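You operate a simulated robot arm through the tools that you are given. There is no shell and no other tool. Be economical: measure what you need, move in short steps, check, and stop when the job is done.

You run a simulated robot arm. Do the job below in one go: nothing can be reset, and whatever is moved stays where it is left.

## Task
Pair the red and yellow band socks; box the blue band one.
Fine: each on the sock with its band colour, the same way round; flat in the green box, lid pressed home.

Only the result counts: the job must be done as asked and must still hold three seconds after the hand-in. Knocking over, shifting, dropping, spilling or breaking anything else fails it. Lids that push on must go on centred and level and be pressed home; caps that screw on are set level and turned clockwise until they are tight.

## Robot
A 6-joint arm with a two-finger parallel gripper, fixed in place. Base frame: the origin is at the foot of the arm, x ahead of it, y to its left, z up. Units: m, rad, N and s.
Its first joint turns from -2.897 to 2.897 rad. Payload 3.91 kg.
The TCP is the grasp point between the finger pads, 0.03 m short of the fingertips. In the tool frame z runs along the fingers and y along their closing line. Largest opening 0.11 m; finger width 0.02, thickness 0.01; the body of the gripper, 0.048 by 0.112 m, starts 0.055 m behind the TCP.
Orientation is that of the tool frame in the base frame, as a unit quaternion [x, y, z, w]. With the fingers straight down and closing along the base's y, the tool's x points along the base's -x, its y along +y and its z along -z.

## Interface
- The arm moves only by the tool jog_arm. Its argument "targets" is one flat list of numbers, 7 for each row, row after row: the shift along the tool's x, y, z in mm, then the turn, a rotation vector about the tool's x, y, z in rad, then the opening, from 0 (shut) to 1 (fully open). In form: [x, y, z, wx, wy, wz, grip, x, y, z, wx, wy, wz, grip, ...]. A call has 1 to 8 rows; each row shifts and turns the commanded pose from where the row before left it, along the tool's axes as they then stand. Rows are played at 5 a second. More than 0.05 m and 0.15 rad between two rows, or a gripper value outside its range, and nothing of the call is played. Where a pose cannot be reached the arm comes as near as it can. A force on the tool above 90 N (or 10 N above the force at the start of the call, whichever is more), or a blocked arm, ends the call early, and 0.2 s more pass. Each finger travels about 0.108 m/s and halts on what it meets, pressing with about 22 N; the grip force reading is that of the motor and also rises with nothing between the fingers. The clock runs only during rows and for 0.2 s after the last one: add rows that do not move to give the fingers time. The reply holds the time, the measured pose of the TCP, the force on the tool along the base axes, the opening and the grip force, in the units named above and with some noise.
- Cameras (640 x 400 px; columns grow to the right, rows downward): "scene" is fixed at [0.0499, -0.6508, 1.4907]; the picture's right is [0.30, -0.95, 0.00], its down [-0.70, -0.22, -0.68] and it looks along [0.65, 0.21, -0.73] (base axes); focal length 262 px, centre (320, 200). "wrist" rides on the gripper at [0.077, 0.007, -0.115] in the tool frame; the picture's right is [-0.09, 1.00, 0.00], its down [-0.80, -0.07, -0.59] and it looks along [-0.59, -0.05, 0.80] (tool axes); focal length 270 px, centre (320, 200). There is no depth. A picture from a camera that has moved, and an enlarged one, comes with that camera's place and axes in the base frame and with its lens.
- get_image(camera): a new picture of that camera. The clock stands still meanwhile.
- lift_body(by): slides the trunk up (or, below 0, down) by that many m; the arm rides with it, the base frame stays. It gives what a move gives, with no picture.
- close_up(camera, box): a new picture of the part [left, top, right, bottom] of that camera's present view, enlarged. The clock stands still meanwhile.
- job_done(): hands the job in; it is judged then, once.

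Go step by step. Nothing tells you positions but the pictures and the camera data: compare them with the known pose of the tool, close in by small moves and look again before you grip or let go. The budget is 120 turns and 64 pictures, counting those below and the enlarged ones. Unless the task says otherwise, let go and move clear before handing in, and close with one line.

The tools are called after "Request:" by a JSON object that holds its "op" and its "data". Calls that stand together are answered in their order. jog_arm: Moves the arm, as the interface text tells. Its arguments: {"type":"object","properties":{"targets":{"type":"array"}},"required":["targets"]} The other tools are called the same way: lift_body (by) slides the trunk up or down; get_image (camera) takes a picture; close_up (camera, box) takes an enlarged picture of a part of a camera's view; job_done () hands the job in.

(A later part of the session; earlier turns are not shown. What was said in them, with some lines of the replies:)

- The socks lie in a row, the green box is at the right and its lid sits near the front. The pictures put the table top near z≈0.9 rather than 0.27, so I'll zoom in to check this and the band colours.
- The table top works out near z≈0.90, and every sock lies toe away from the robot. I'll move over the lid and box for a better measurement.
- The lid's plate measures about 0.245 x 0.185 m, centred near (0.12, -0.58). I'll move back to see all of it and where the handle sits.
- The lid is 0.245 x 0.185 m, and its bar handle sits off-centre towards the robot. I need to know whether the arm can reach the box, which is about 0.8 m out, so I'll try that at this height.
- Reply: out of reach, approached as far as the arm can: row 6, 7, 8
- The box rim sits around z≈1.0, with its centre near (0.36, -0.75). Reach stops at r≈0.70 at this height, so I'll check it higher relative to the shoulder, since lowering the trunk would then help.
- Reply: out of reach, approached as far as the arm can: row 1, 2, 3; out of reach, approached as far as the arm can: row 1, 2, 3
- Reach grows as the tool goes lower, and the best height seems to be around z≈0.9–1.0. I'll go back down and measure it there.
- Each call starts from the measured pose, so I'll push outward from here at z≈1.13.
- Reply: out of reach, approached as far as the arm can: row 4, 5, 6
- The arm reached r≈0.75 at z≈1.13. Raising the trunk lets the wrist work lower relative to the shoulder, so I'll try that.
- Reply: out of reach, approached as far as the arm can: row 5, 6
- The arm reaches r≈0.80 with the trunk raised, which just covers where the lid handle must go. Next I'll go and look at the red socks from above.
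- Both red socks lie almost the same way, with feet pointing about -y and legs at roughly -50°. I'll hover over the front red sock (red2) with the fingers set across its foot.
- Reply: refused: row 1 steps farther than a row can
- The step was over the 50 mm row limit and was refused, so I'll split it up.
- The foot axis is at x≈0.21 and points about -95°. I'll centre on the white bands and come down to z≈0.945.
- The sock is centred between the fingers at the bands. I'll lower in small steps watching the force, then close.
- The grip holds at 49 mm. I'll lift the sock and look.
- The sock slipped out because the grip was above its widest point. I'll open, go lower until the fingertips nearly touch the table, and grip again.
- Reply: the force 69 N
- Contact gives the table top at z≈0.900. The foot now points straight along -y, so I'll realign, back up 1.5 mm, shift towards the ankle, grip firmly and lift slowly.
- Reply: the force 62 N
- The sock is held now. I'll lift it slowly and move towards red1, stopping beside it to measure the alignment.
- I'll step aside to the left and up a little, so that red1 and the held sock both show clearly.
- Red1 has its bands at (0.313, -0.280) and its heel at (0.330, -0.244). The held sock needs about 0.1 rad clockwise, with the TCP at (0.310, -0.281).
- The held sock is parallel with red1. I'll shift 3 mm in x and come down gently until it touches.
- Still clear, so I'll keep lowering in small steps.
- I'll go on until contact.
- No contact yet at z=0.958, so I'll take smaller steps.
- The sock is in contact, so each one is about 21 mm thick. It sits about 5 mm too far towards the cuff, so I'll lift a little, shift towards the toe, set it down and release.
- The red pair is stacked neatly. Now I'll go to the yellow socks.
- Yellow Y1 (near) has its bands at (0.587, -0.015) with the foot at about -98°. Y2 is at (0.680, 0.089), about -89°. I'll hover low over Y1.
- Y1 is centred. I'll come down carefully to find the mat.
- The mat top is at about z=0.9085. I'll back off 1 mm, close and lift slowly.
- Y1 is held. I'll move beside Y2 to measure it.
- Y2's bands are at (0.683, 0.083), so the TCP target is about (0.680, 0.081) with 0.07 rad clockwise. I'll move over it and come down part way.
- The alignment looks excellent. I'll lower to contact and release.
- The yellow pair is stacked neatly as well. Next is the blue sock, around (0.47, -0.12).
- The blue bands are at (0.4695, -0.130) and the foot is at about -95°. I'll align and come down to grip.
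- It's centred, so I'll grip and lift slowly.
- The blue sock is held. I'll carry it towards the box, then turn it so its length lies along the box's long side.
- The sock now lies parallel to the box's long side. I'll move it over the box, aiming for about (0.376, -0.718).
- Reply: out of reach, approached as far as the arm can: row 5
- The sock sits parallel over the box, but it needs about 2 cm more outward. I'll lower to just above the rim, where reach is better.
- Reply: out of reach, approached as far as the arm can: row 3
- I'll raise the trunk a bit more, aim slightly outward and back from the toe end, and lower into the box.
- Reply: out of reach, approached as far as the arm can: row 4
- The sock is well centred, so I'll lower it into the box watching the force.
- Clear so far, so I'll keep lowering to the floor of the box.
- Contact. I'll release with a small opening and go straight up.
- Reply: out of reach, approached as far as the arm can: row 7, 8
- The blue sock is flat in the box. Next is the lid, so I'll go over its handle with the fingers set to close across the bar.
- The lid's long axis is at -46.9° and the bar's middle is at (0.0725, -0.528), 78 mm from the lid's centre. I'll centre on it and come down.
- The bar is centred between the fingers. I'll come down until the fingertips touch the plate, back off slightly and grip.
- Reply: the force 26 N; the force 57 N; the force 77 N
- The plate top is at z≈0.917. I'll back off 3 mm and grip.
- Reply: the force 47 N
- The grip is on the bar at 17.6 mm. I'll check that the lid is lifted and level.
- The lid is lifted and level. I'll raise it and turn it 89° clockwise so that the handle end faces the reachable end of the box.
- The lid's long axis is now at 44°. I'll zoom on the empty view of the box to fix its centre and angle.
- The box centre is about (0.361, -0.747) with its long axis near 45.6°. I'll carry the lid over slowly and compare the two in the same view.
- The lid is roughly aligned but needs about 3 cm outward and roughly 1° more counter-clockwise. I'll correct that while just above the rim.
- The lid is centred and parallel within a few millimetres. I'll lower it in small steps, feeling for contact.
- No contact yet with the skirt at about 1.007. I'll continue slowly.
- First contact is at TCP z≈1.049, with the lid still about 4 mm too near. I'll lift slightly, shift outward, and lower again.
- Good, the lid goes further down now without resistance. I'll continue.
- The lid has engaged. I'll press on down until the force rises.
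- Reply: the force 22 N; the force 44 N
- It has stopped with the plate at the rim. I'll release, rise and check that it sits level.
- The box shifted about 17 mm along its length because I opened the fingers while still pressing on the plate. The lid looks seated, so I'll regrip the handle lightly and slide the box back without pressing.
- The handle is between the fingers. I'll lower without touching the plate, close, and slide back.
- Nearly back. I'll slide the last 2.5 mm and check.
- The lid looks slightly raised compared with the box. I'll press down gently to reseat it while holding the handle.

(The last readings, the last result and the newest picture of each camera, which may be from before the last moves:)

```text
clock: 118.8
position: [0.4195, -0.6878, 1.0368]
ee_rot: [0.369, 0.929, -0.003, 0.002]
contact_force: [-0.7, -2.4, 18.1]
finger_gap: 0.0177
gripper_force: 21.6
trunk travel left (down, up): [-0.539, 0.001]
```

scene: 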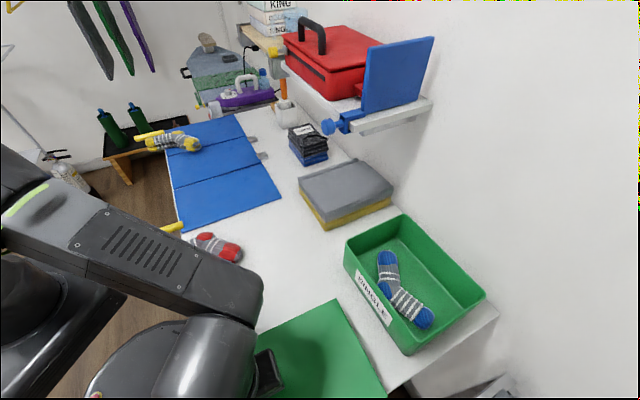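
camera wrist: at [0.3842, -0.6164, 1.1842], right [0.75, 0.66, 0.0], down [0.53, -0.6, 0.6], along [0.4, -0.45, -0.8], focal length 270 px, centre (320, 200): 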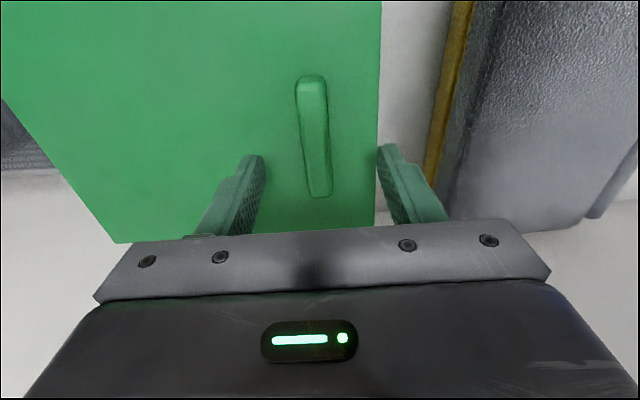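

It went down to 1.037. I'll press a bit more.

Request:
{"op": "jog_arm", "data": {"targets": [0, 0, 3, 0, 0, 0, 0, 0, 0, 2, 0, 0, 0, 0, 0, 0, 0, 0, 0, 0, 0]}}

Request:
{"op": "jog_arm", "data": {"targets": [0, 0, 4, 0, 0, 0, 0, 0, 0, 2, 0, 0, 0, 0, 0, 0, 0, 0, 0, 0, 0]}}

```text
clock: 119.5
position: [0.4204, -0.6861, 1.0362]
ee_rot: [0.37, 0.929, -0.004, 0.005]
contact_force: [0.9, -5.9, 33.8]
finger_gap: 0.0176
gripper_force: 21.9
trunk travel left (down, up): [-0.539, 0.001]
```

```text
clock: 120.3
position: [0.4209, -0.6861, 1.0355]
ee_rot: [0.37, 0.929, -0.006, 0.008]
contact_force: [3.2, -7.0, 52.7]
finger_gap: 0.0174
gripper_force: 22.4
trunk travel left (down, up): [-0.539, 0.001]
```

It's solid at 1.0355. Before opening, I'll take the load off completely.

Request:
{"op": "jog_arm", "data": {"targets": [0, 0, -3, 0, 0, 0, 0, 0, 0, -3, 0, 0, 0, 0, 0, 0, 0, 0, 0, 0, 0]}}

```text
clock: 121.2
position: [0.4208, -0.6857, 1.0367]
ee_rot: [0.37, 0.929, -0.004, 0.004]
contact_force: [0.9, -4.2, 32.8]
finger_gap: 0.0175
gripper_force: 22.3
trunk travel left (down, up): [-0.539, 0.001]
```

Request:
{"op": "jog_arm", "data": {"targets": [0, 0, -3, 0, 0, 0, 0, 0, 0, -3, 0, 0, 0, 0, 0, 0, 0, 0, 0, 0, 0]}}

```text
clock: 122.0
position: [0.4203, -0.6861, 1.0355]
ee_rot: [0.37, 0.929, 0.0, 0.0]
contact_force: [-1.9, 1.1, 5.9]
finger_gap: 0.0177
gripper_force: 21.8
trunk travel left (down, up): [-0.539, 0.001]
```

Request:
{"op": "jog_arm", "data": {"targets": [0, 0, -1, 0, 0, 0, 0, 0, 0, 0, 0, 0, 0, 0]}}

```text
clock: 122.5
position: [0.422, -0.6866, 1.0382]
ee_rot: [0.37, 0.929, 0.0, 0.001]
contact_force: [0.3, -0.3, -0.4]
finger_gap: 0.0173
gripper_force: 22.3
trunk travel left (down, up): [-0.539, 0.001]
```

The load is zero now. I'll open a little, rise straight up and look.

Request:
{"op": "jog_arm", "data": {"targets": [0, 0, 0, 0, 0, 0, 0.25, 0, 0, 0, 0, 0, 0, 0.35, 0, 0, -4, 0, 0, 0, 0.4, 0, 0, -12, 0, 0, 0, 0.5, 0, 0, -15, 0, 0, 0, 0.5, 0, 0, -15, 0, 0, 0, 0.5, 15, 0, -15, 0, 0, 0, 0.5, 0, 0, 0, 0, 0, 0, 0.5]}}

Request:
{"op": "close_up", "data": {"camera": "scene", "box": [320, 200, 500, 365]}}

```text
clock: 124.3
position: [0.4114, -0.6772, 1.0986]
ee_rot: [0.37, 0.929, -0.001, 0.001]
contact_force: [0.1, -0.3, 0.7]
finger_gap: 0.0548
gripper_force: 0.0
trunk travel left (down, up): [-0.539, 0.001]
```

```text
2.42 times, centred on (410, 282) of scene
camera zoom: at [0.0499, -0.6508, 1.4907], right [0.3, -0.95, 0.0], down [-0.7, -0.22, -0.68], along [0.65, 0.21, -0.73], focal length 636 px, centre (102, 0)
```

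zoom: 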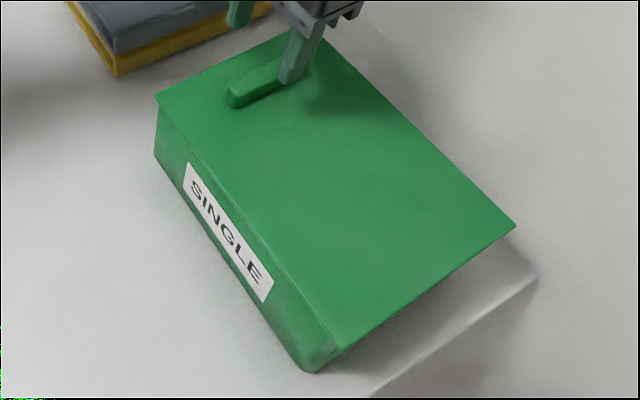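

The height at the handle matches the earlier seated one. I'll zoom in on the far end of the lid for a gap or tilt.

Request:
{"op": "close_up", "data": {"camera": "scene", "box": [390, 280, 502, 350]}}

```text
5.71 times, centred on (446, 315) of scene
camera zoom: at [0.0499, -0.6508, 1.4907], right [0.3, -0.95, 0.0], down [-0.7, -0.22, -0.68], along [0.65, 0.21, -0.73], focal length 1499 px, centre (-400, -457)
```

zoom: 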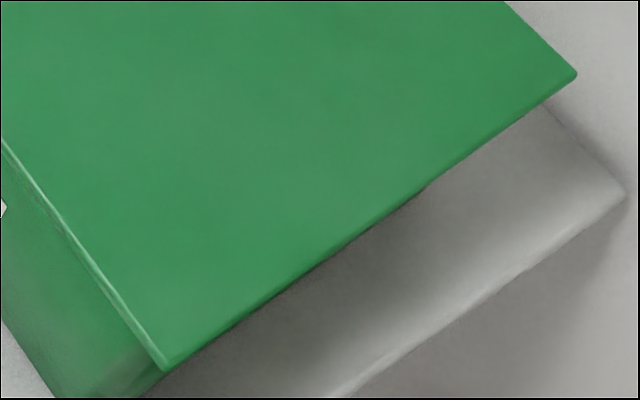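

The lid seems about 5 mm off-centre relative to the box after the slide. I'll lift it off again, re-measure the rim, and set it down properly.

Request:
{"op": "jog_arm", "data": {"targets": [0, 0, 25, 0, 0, 0, 0.5, -14, 0, 20, 0, 0, 0, 0.5, 0, 0, 13, 0, 0, 0, 0.5, 0, 0, 0, 0, 0, 0, 0.5, 0, 0, 0, 0, 0, 0, 0.3, 0, 0, 0, 0, 0, 0, 0, 0, 0, 0, 0, 0, 0, 0, 0, 0, 0, 0, 0, 0, 0]}}

Request:
{"op": "jog_arm", "data": {"targets": [0, 0, -2, 0, 0, 0, 0, 0, 0, -2, 0, 0, 0, 0, 0, 0, -2, 0, 0, 0, 0, 0, 0, -3, 0, 0, 0, 0, 0, 0, -3, 0, 0, 0, 0, 0, 0, -3, 0, 0, 0, 0, 0, 0, -5, 0, 0, 0, 0, 0, 0, -5, 0, 0, 0, 0]}}

```text
clock: 126.2
position: [0.4207, -0.6867, 1.0427]
ee_rot: [0.37, 0.929, -0.002, 0.001]
contact_force: [0.2, 0.8, -0.8]
finger_gap: 0.0176
gripper_force: 22.3
trunk travel left (down, up): [-0.539, 0.001]
```

```text
clock: 128.0
position: [0.4213, -0.6872, 1.0665]
ee_rot: [0.37, 0.929, -0.002, 0.001]
contact_force: [0.9, 0.1, -2.8]
finger_gap: 0.0174
gripper_force: 21.5
trunk travel left (down, up): [-0.539, 0.001]
```

The lid is up. I'll move it back out of the way and look at the rim.

Request:
{"op": "jog_arm", "data": {"targets": [15, 0, -15, 0, 0, 0, 0, 30, 0, -15, 0, 0, 0, 0, 40, 0, 0, 0, 0, 0, 0, 42, 0, 0, 0, 0, 0, 0, 42, 0, 0, 0, 0, 0, 0, 42, 0, 0, 0, 0, 0, 0, 35, 0, 0, 0, 0, 0, 0, 20, 0, 0, 0, 0, 0, 0]}}

Request:
{"op": "close_up", "data": {"camera": "scene", "box": [320, 200, 500, 365]}}

```text
clock: 129.8
position: [0.2263, -0.5024, 1.0965]
ee_rot: [0.37, 0.929, -0.002, 0.003]
contact_force: [0.5, 0.2, -1.1]
finger_gap: 0.0174
gripper_force: 22.1
trunk travel left (down, up): [-0.539, 0.001]
```

```text
2.42 times, centred on (410, 282) of scene
camera zoom: at [0.0499, -0.6508, 1.4907], right [0.3, -0.95, 0.0], down [-0.7, -0.22, -0.68], along [0.65, 0.21, -0.73], focal length 636 px, centre (102, 0)
```

zoom: 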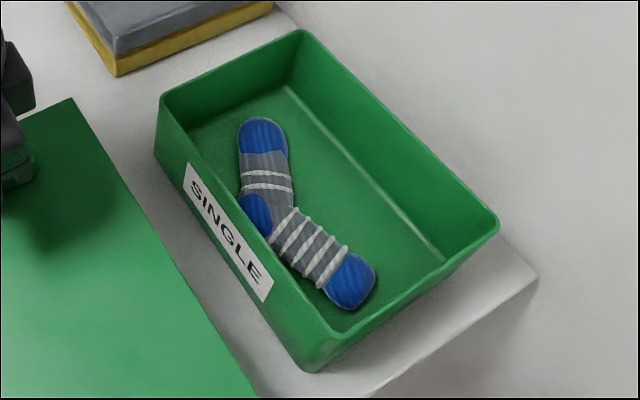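

The box sits only about 5 mm from where it started, and the sock is still flat. I'll bring the lid back to TCP (0.421, -0.6825), just above the rim.

Request:
{"op": "jog_arm", "data": {"targets": [-25, 0, 0, 0, 0, 0, 0, -40, 0, 0, 0, 0, 0, 0, -42, 1, 0, 0, 0, 0, 0, -42, 1, 0, 0, 0, 0, 0, -40, 1, 0, 0, 0, 0, 0, -36, 0, 10, 0, 0, 0, 0, -25, 0, 8, 0, 0, 0, 0, -15, 0, 6, 0, 0, 0, 0]}}

Request:
{"op": "jog_arm", "data": {"targets": [0, 0, 0, 0, 0, 0, 0]}}

```text
clock: 131.6
position: [0.4231, -0.6841, 1.0725]
ee_rot: [0.37, 0.929, -0.002, 0.001]
contact_force: [-0.5, 0.3, -0.9]
finger_gap: 0.0175
gripper_force: 21.4
trunk travel left (down, up): [-0.539, 0.001]
```

```text
clock: 131.9
position: [0.4232, -0.684, 1.0721]
ee_rot: [0.37, 0.929, -0.001, 0.001]
contact_force: [-0.8, -0.3, -1.3]
finger_gap: 0.0177
gripper_force: 21.8
trunk travel left (down, up): [-0.539, 0.001]
```

Request:
{"op": "jog_arm", "data": {"targets": [2.5, -0.5, 4, 0, 0, 0, 0, 0, 0, 4, 0, 0, 0, 0, 0, 0, 3, 0, 0, 0, 0, 0, 0, 0, 0, 0, 0, 0]}}

Request:
{"op": "jog_arm", "data": {"targets": [0, 0, 3, 0, 0, 0, 0, 0, 0, 0, 0, 0, 0, 0]}}

Request:
{"op": "jog_arm", "data": {"targets": [0, 0, 2, 0, 0, 0, 0, 0, 0, 0, 0, 0, 0, 0]}}

Request:
{"op": "jog_arm", "data": {"targets": [0, 0, 2, 0, 0, 0, 0, 0, 0, 0, 0, 0, 0, 0]}}

```text
clock: 132.9
position: [0.419, -0.6819, 1.0609]
ee_rot: [0.369, 0.929, -0.002, 0.001]
contact_force: [0.6, -1.1, -2.1]
finger_gap: 0.0175
gripper_force: 21.9
trunk travel left (down, up): [-0.539, 0.001]
```

```text
clock: 133.6
position: [0.4193, -0.6818, 1.0586]
ee_rot: [0.37, 0.929, -0.001, 0.002]
contact_force: [-0.1, -0.3, -2.7]
finger_gap: 0.0177
gripper_force: 22.3
trunk travel left (down, up): [-0.539, 0.001]
```

```text
clock: 134.2
position: [0.4198, -0.6825, 1.0555]
ee_rot: [0.37, 0.929, -0.001, 0.001]
contact_force: [0.4, -0.5, -0.7]
finger_gap: 0.0174
gripper_force: 22.2
trunk travel left (down, up): [-0.539, 0.001]
```

```text
clock: 134.8
position: [0.4217, -0.6825, 1.0542]
ee_rot: [0.369, 0.929, -0.001, 0.001]
contact_force: [0.2, 0.2, -1.2]
finger_gap: 0.0175
gripper_force: 22.2
trunk travel left (down, up): [-0.539, 0.001]
```

No resistance so far. I'll continue down.

Request:
{"op": "jog_arm", "data": {"targets": [0, 0, 2, 0, 0, 0, 0, 0, 0, 0, 0, 0, 0, 0]}}

Request:
{"op": "jog_arm", "data": {"targets": [0, 0, 2, 0, 0, 0, 0, 0, 0, 0, 0, 0, 0, 0]}}

Request:
{"op": "jog_arm", "data": {"targets": [0, 0, 2, 0, 0, 0, 0, 0, 0, 0, 0, 0, 0, 0]}}

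Request:
{"op": "jog_arm", "data": {"targets": [0, 0, 2, 0, 0, 0, 0, 0, 0, 0, 0, 0, 0, 0]}}

```text
clock: 135.3
position: [0.4202, -0.6833, 1.0511]
ee_rot: [0.37, 0.929, -0.001, 0.001]
contact_force: [0.3, -0.1, -1.1]
finger_gap: 0.0173
gripper_force: 22.3
trunk travel left (down, up): [-0.539, 0.001]
```

```text
clock: 135.9
position: [0.4201, -0.6828, 1.0512]
ee_rot: [0.369, 0.929, -0.001, 0.001]
contact_force: [-0.1, -0.2, -0.9]
finger_gap: 0.0173
gripper_force: 22.2
trunk travel left (down, up): [-0.539, 0.001]
```

```text
clock: 136.6
position: [0.4202, -0.6833, 1.0476]
ee_rot: [0.37, 0.929, -0.001, 0.001]
contact_force: [-0.9, -0.3, -1.9]
finger_gap: 0.0175
gripper_force: 22.4
trunk travel left (down, up): [-0.539, 0.001]
```

```text
clock: 137.2
position: [0.4201, -0.6828, 1.0472]
ee_rot: [0.369, 0.929, -0.001, 0.002]
contact_force: [-0.3, -0.4, -1.9]
finger_gap: 0.0176
gripper_force: 22.3
trunk travel left (down, up): [-0.539, 0.001]
```

Request:
{"op": "jog_arm", "data": {"targets": [0, 0, 2, 0, 0, 0, 0, 0, 0, 0, 0, 0, 0, 0]}}

Request:
{"op": "jog_arm", "data": {"targets": [0, 0, 2, 0, 0, 0, 0, 0, 0, 0, 0, 0, 0, 0]}}

Request:
{"op": "jog_arm", "data": {"targets": [0, 0, 2, 0, 0, 0, 0, 0, 0, 0, 0, 0, 0, 0]}}

```text
clock: 137.8
position: [0.4202, -0.6827, 1.0454]
ee_rot: [0.369, 0.929, -0.001, 0.001]
contact_force: [0.0, 1.1, -1.0]
finger_gap: 0.0175
gripper_force: 21.6
trunk travel left (down, up): [-0.539, 0.001]
```

```text
clock: 138.3
position: [0.42, -0.6824, 1.043]
ee_rot: [0.37, 0.929, -0.002, 0.002]
contact_force: [-0.6, -0.7, -1.3]
finger_gap: 0.0178
gripper_force: 22.0
trunk travel left (down, up): [-0.539, 0.001]
```

```text
clock: 138.9
position: [0.4206, -0.6833, 1.0417]
ee_rot: [0.37, 0.929, -0.002, 0.002]
contact_force: [1.1, -1.4, 6.1]
finger_gap: 0.0177
gripper_force: 22.2
trunk travel left (down, up): [-0.539, 0.001]
```

The lid slid in freely and rests home at 1.042. I'll take the load off, open slightly, rise, and then press from above with closed fingers.

Request:
{"op": "jog_arm", "data": {"targets": [0, 0, -1, 0, 0, 0, 0, 0, 0, 0, 0, 0, 0, 0]}}

Request:
{"op": "jog_arm", "data": {"targets": [0, 0, 0, 0, 0, 0, 0.25, 0, 0, 0, 0, 0, 0, 0.35, 0, 0, -4, 0, 0, 0, 0.4, 0, 0, -12, 0, 0, 0, 0.4, 0, 0, -20, 0, 0, 0, 0.4, 0, 0, 0, 0, 0, 0, 0.4]}}

Request:
{"op": "jog_arm", "data": {"targets": [0, 0, 0, 0, 0, 0, 0, 0, 0, 0, 0, 0, 0, 0, 0, 0, 0, 0, 0, 0, 0]}}

```text
clock: 139.6
position: [0.4198, -0.6838, 1.0412]
ee_rot: [0.37, 0.929, -0.001, 0.001]
contact_force: [0.3, -1.0, 1.5]
finger_gap: 0.0174
gripper_force: 21.6
trunk travel left (down, up): [-0.539, 0.001]
```

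```text
clock: 140.9
position: [0.4201, -0.6814, 1.0772]
ee_rot: [0.369, 0.929, -0.002, 0.001]
contact_force: [0.7, 1.5, 0.8]
finger_gap: 0.0439
gripper_force: 0.1
trunk travel left (down, up): [-0.539, 0.001]
```

```text
clock: 141.8
position: [0.42, -0.6824, 1.0765]
ee_rot: [0.37, 0.929, -0.002, 0.001]
contact_force: [-0.3, 0.8, -0.3]
finger_gap: 0.0
gripper_force: 22.2
trunk travel left (down, up): [-0.539, 0.001]
```

Fingers are closed above the bar. I'll press on the bar's top first.

Request:
{"op": "jog_arm", "data": {"targets": [0, 0, 4, 0, 0, 0, 0, 0, 0, 4, 0, 0, 0, 0, 0, 0, 0, 0, 0, 0, 0]}}

Request:
{"op": "jog_arm", "data": {"targets": [0, 0, 4, 0, 0, 0, 0, 0, 0, 4, 0, 0, 0, 0, 0, 0, 0, 0, 0, 0, 0]}}

Request:
{"op": "jog_arm", "data": {"targets": [0, 0, 4, 0, 0, 0, 0, 0, 0, 4, 0, 0, 0, 0, 0, 0, 0, 0, 0, 0, 0]}}

```text
clock: 142.6
position: [0.4212, -0.6821, 1.0684]
ee_rot: [0.369, 0.929, -0.002, 0.001]
contact_force: [0.3, -0.1, 0.4]
finger_gap: 0.0
gripper_force: 22.1
trunk travel left (down, up): [-0.539, 0.001]
```

```text
clock: 143.3
position: [0.4199, -0.683, 1.0619]
ee_rot: [0.37, 0.929, -0.002, 0.001]
contact_force: [-1.0, 0.8, -0.6]
finger_gap: 0.0001
gripper_force: 22.3
trunk travel left (down, up): [-0.539, 0.001]
```

```text
clock: 144.2
position: [0.4195, -0.6826, 1.0606]
ee_rot: [0.369, 0.929, -0.006, 0.006]
contact_force: [6.9, -9.5, 37.2]
finger_gap: 0.0002
gripper_force: 21.9
trunk travel left (down, up): [-0.539, 0.001]
```

Request:
{"op": "jog_arm", "data": {"targets": [0, 0, 4, 0, 0, 0, 0, 0, 0, 3, 0, 0, 0, 0, 0, 0, 0, 0, 0, 0, 0]}}

Request:
{"op": "jog_arm", "data": {"targets": [0, 0, -6, 0, 0, 0, 0, 0, 0, -6, 0, 0, 0, 0, 0, 0, -8, 0, 0, 0, 0, 0, 0, -8, 0, 0, 0, 0, 0, 0, 0, 0, 0, 0, 0]}}

Request:
{"op": "close_up", "data": {"camera": "scene", "box": [320, 200, 500, 365]}}

```text
clock: 144.9
position: [0.4194, -0.6813, 1.0596]
ee_rot: [0.37, 0.929, -0.008, 0.01]
contact_force: [9.0, -9.9, 61.4]
finger_gap: 0.0001
gripper_force: 21.7
trunk travel left (down, up): [-0.539, 0.001]
```

```text
clock: 146.2
position: [0.4217, -0.6816, 1.0735]
ee_rot: [0.369, 0.929, 0.0, 0.001]
contact_force: [0.5, -0.2, 0.4]
finger_gap: 0.0003
gripper_force: 22.1
trunk travel left (down, up): [-0.539, 0.001]
```

```text
2.42 times, centred on (410, 282) of scene
camera zoom: at [0.0499, -0.6508, 1.4907], right [0.3, -0.95, 0.0], down [-0.7, -0.22, -0.68], along [0.65, 0.21, -0.73], focal length 636 px, centre (102, 0)
```

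zoom: 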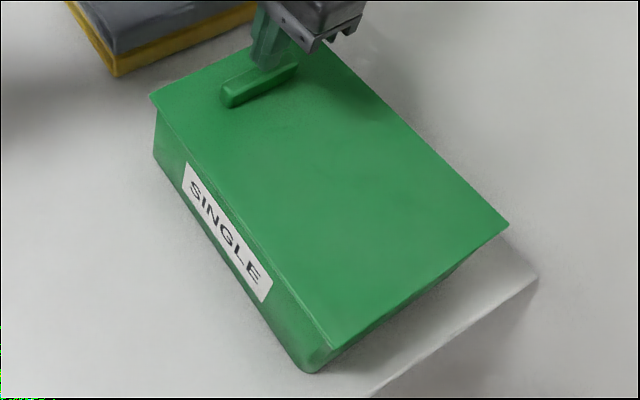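

The lid is centred within about 1 mm. I'll also press on the plate nearer its middle so the far end is home.

Request:
{"op": "jog_arm", "data": {"targets": [0, -18, 2, 0, 0, 0, 0, 0, -18, 2, 0, 0, 0, 0, 0, 0, 0, 0, 0, 0, 0]}}

Request:
{"op": "jog_arm", "data": {"targets": [0, 0, 8, 0, 0, 0, 0, 0, 0, 8, 0, 0, 0, 0, 0, 0, 8, 0, 0, 0, 0, 0, 0, 4, 0, 0, 0, 0, 0, 0, 0, 0, 0, 0, 0]}}

```text
clock: 146.9
position: [0.3934, -0.7037, 1.0705]
ee_rot: [0.37, 0.929, -0.002, 0.003]
contact_force: [-0.1, -0.7, 0.3]
finger_gap: 0.0001
gripper_force: 21.9
out of reach, approached as far as the arm can: row 2
trunk travel left (down, up): [-0.539, 0.001]
```

```text
clock: 148.2
position: [0.3914, -0.7017, 1.0405]
ee_rot: [0.37, 0.929, -0.001, 0.001]
contact_force: [0.9, -0.2, -0.9]
finger_gap: 0.0002
gripper_force: 21.5
trunk travel left (down, up): [-0.539, 0.001]
```

Request:
{"op": "jog_arm", "data": {"targets": [0, -15, -2, 0, 0, 0, 0, 0, 0, 3, 0, 0, 0, 0, 0, 0, 3, 0, 0, 0, 0, 0, 0, 0, 0, 0, 0, 0]}}

Request:
{"op": "jog_arm", "data": {"targets": [0, 0, 4, 0, 0, 0, 0, 0, 0, 3, 0, 0, 0, 0, 0, 0, 0, 0, 0, 0, 0]}}

Request:
{"op": "jog_arm", "data": {"targets": [0, 0, 4, 0, 0, 0, 0, 0, 0, 2, 0, 0, 0, 0, 0, 0, 0, 0, 0, 0, 0]}}

```text
clock: 149.2
position: [0.382, -0.7132, 1.0364]
ee_rot: [0.37, 0.929, -0.002, 0.001]
contact_force: [-0.5, -0.3, 0.4]
finger_gap: 0.0001
gripper_force: 22.0
trunk travel left (down, up): [-0.539, 0.001]
```

```text
clock: 149.9
position: [0.3818, -0.7135, 1.036]
ee_rot: [0.37, 0.929, -0.004, 0.005]
contact_force: [6.0, -9.7, 34.7]
finger_gap: 0.0
gripper_force: 21.6
trunk travel left (down, up): [-0.539, 0.001]
```

```text
clock: 150.8
position: [0.3813, -0.7133, 1.0361]
ee_rot: [0.37, 0.929, -0.008, 0.008]
contact_force: [5.5, -12.7, 55.2]
finger_gap: 0.0
gripper_force: 22.4
trunk travel left (down, up): [-0.539, 0.001]
```

The plate is solid at the same height here as at the handle end, so it's level. I'll unload, rise and move clear.

Request:
{"op": "jog_arm", "data": {"targets": [0, 0, -6, 0, 0, 0, 0, 0, 0, -6, 0, 0, 0, 0, 0, 0, -8, 0, 0, 0, 0, 0, 0, -15, 0, 0, 0, 0, 0, 0, -20, 0, 0, 0, 0, 15, 0, -20, 0, 0, 0, 0, 30, 0, -20, 0, 0, 0, 0, 40, 0, -10, 0, 0, 0, 0]}}

Request:
{"op": "jog_arm", "data": {"targets": [45, 0, -10, 0, 0, 0, 0, 45, 0, -10, 0, 0, 0, 0, 45, 0, 0, 0, 0, 0, 0, 45, 0, 0, 0, 0, 0, 0, 45, 0, 0, 0, 0, 0, 0, 0, 0, 0, 0, 0, 0, 0]}}

Request:
{"op": "get_image", "data": {"camera": "scene"}}

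```text
clock: 152.6
position: [0.317, -0.6478, 1.1277]
ee_rot: [0.37, 0.929, -0.002, 0.002]
contact_force: [0.2, 1.1, 1.0]
finger_gap: 0.0
gripper_force: 22.0
out of reach, approached as far as the arm can: row 4, 5
trunk travel left (down, up): [-0.539, 0.001]
```

```text
clock: 153.9
position: [0.1548, -0.4944, 1.1456]
ee_rot: [0.371, 0.929, -0.002, 0.001]
contact_force: [0.3, 0.0, -0.5]
finger_gap: 0.0002
gripper_force: 22.3
trunk travel left (down, up): [-0.539, 0.001]
```

```text
0 pictures are left
```

scene: 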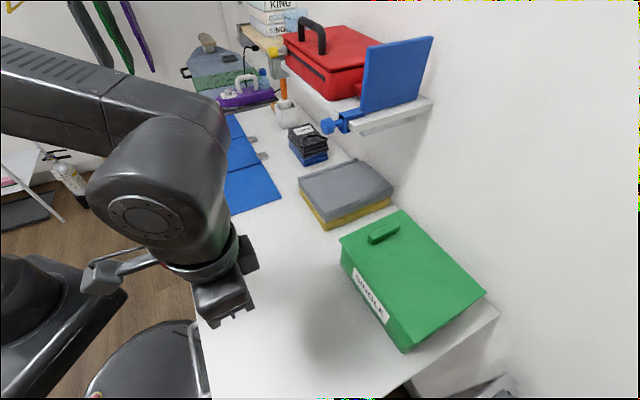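

The lid is on the box, centred and level, and the arm is clear. The pairs were left stacked, so I'm handing in.

Request:
{"op": "job_done", "data": {}}

```text
The job is handed in.
```

The red and yellow socks are paired the same way round and the blue sock is flat in the green box with the lid pressed home; I slid the box by accident while letting go of the lid, and it ended about 5 mm from where it started.
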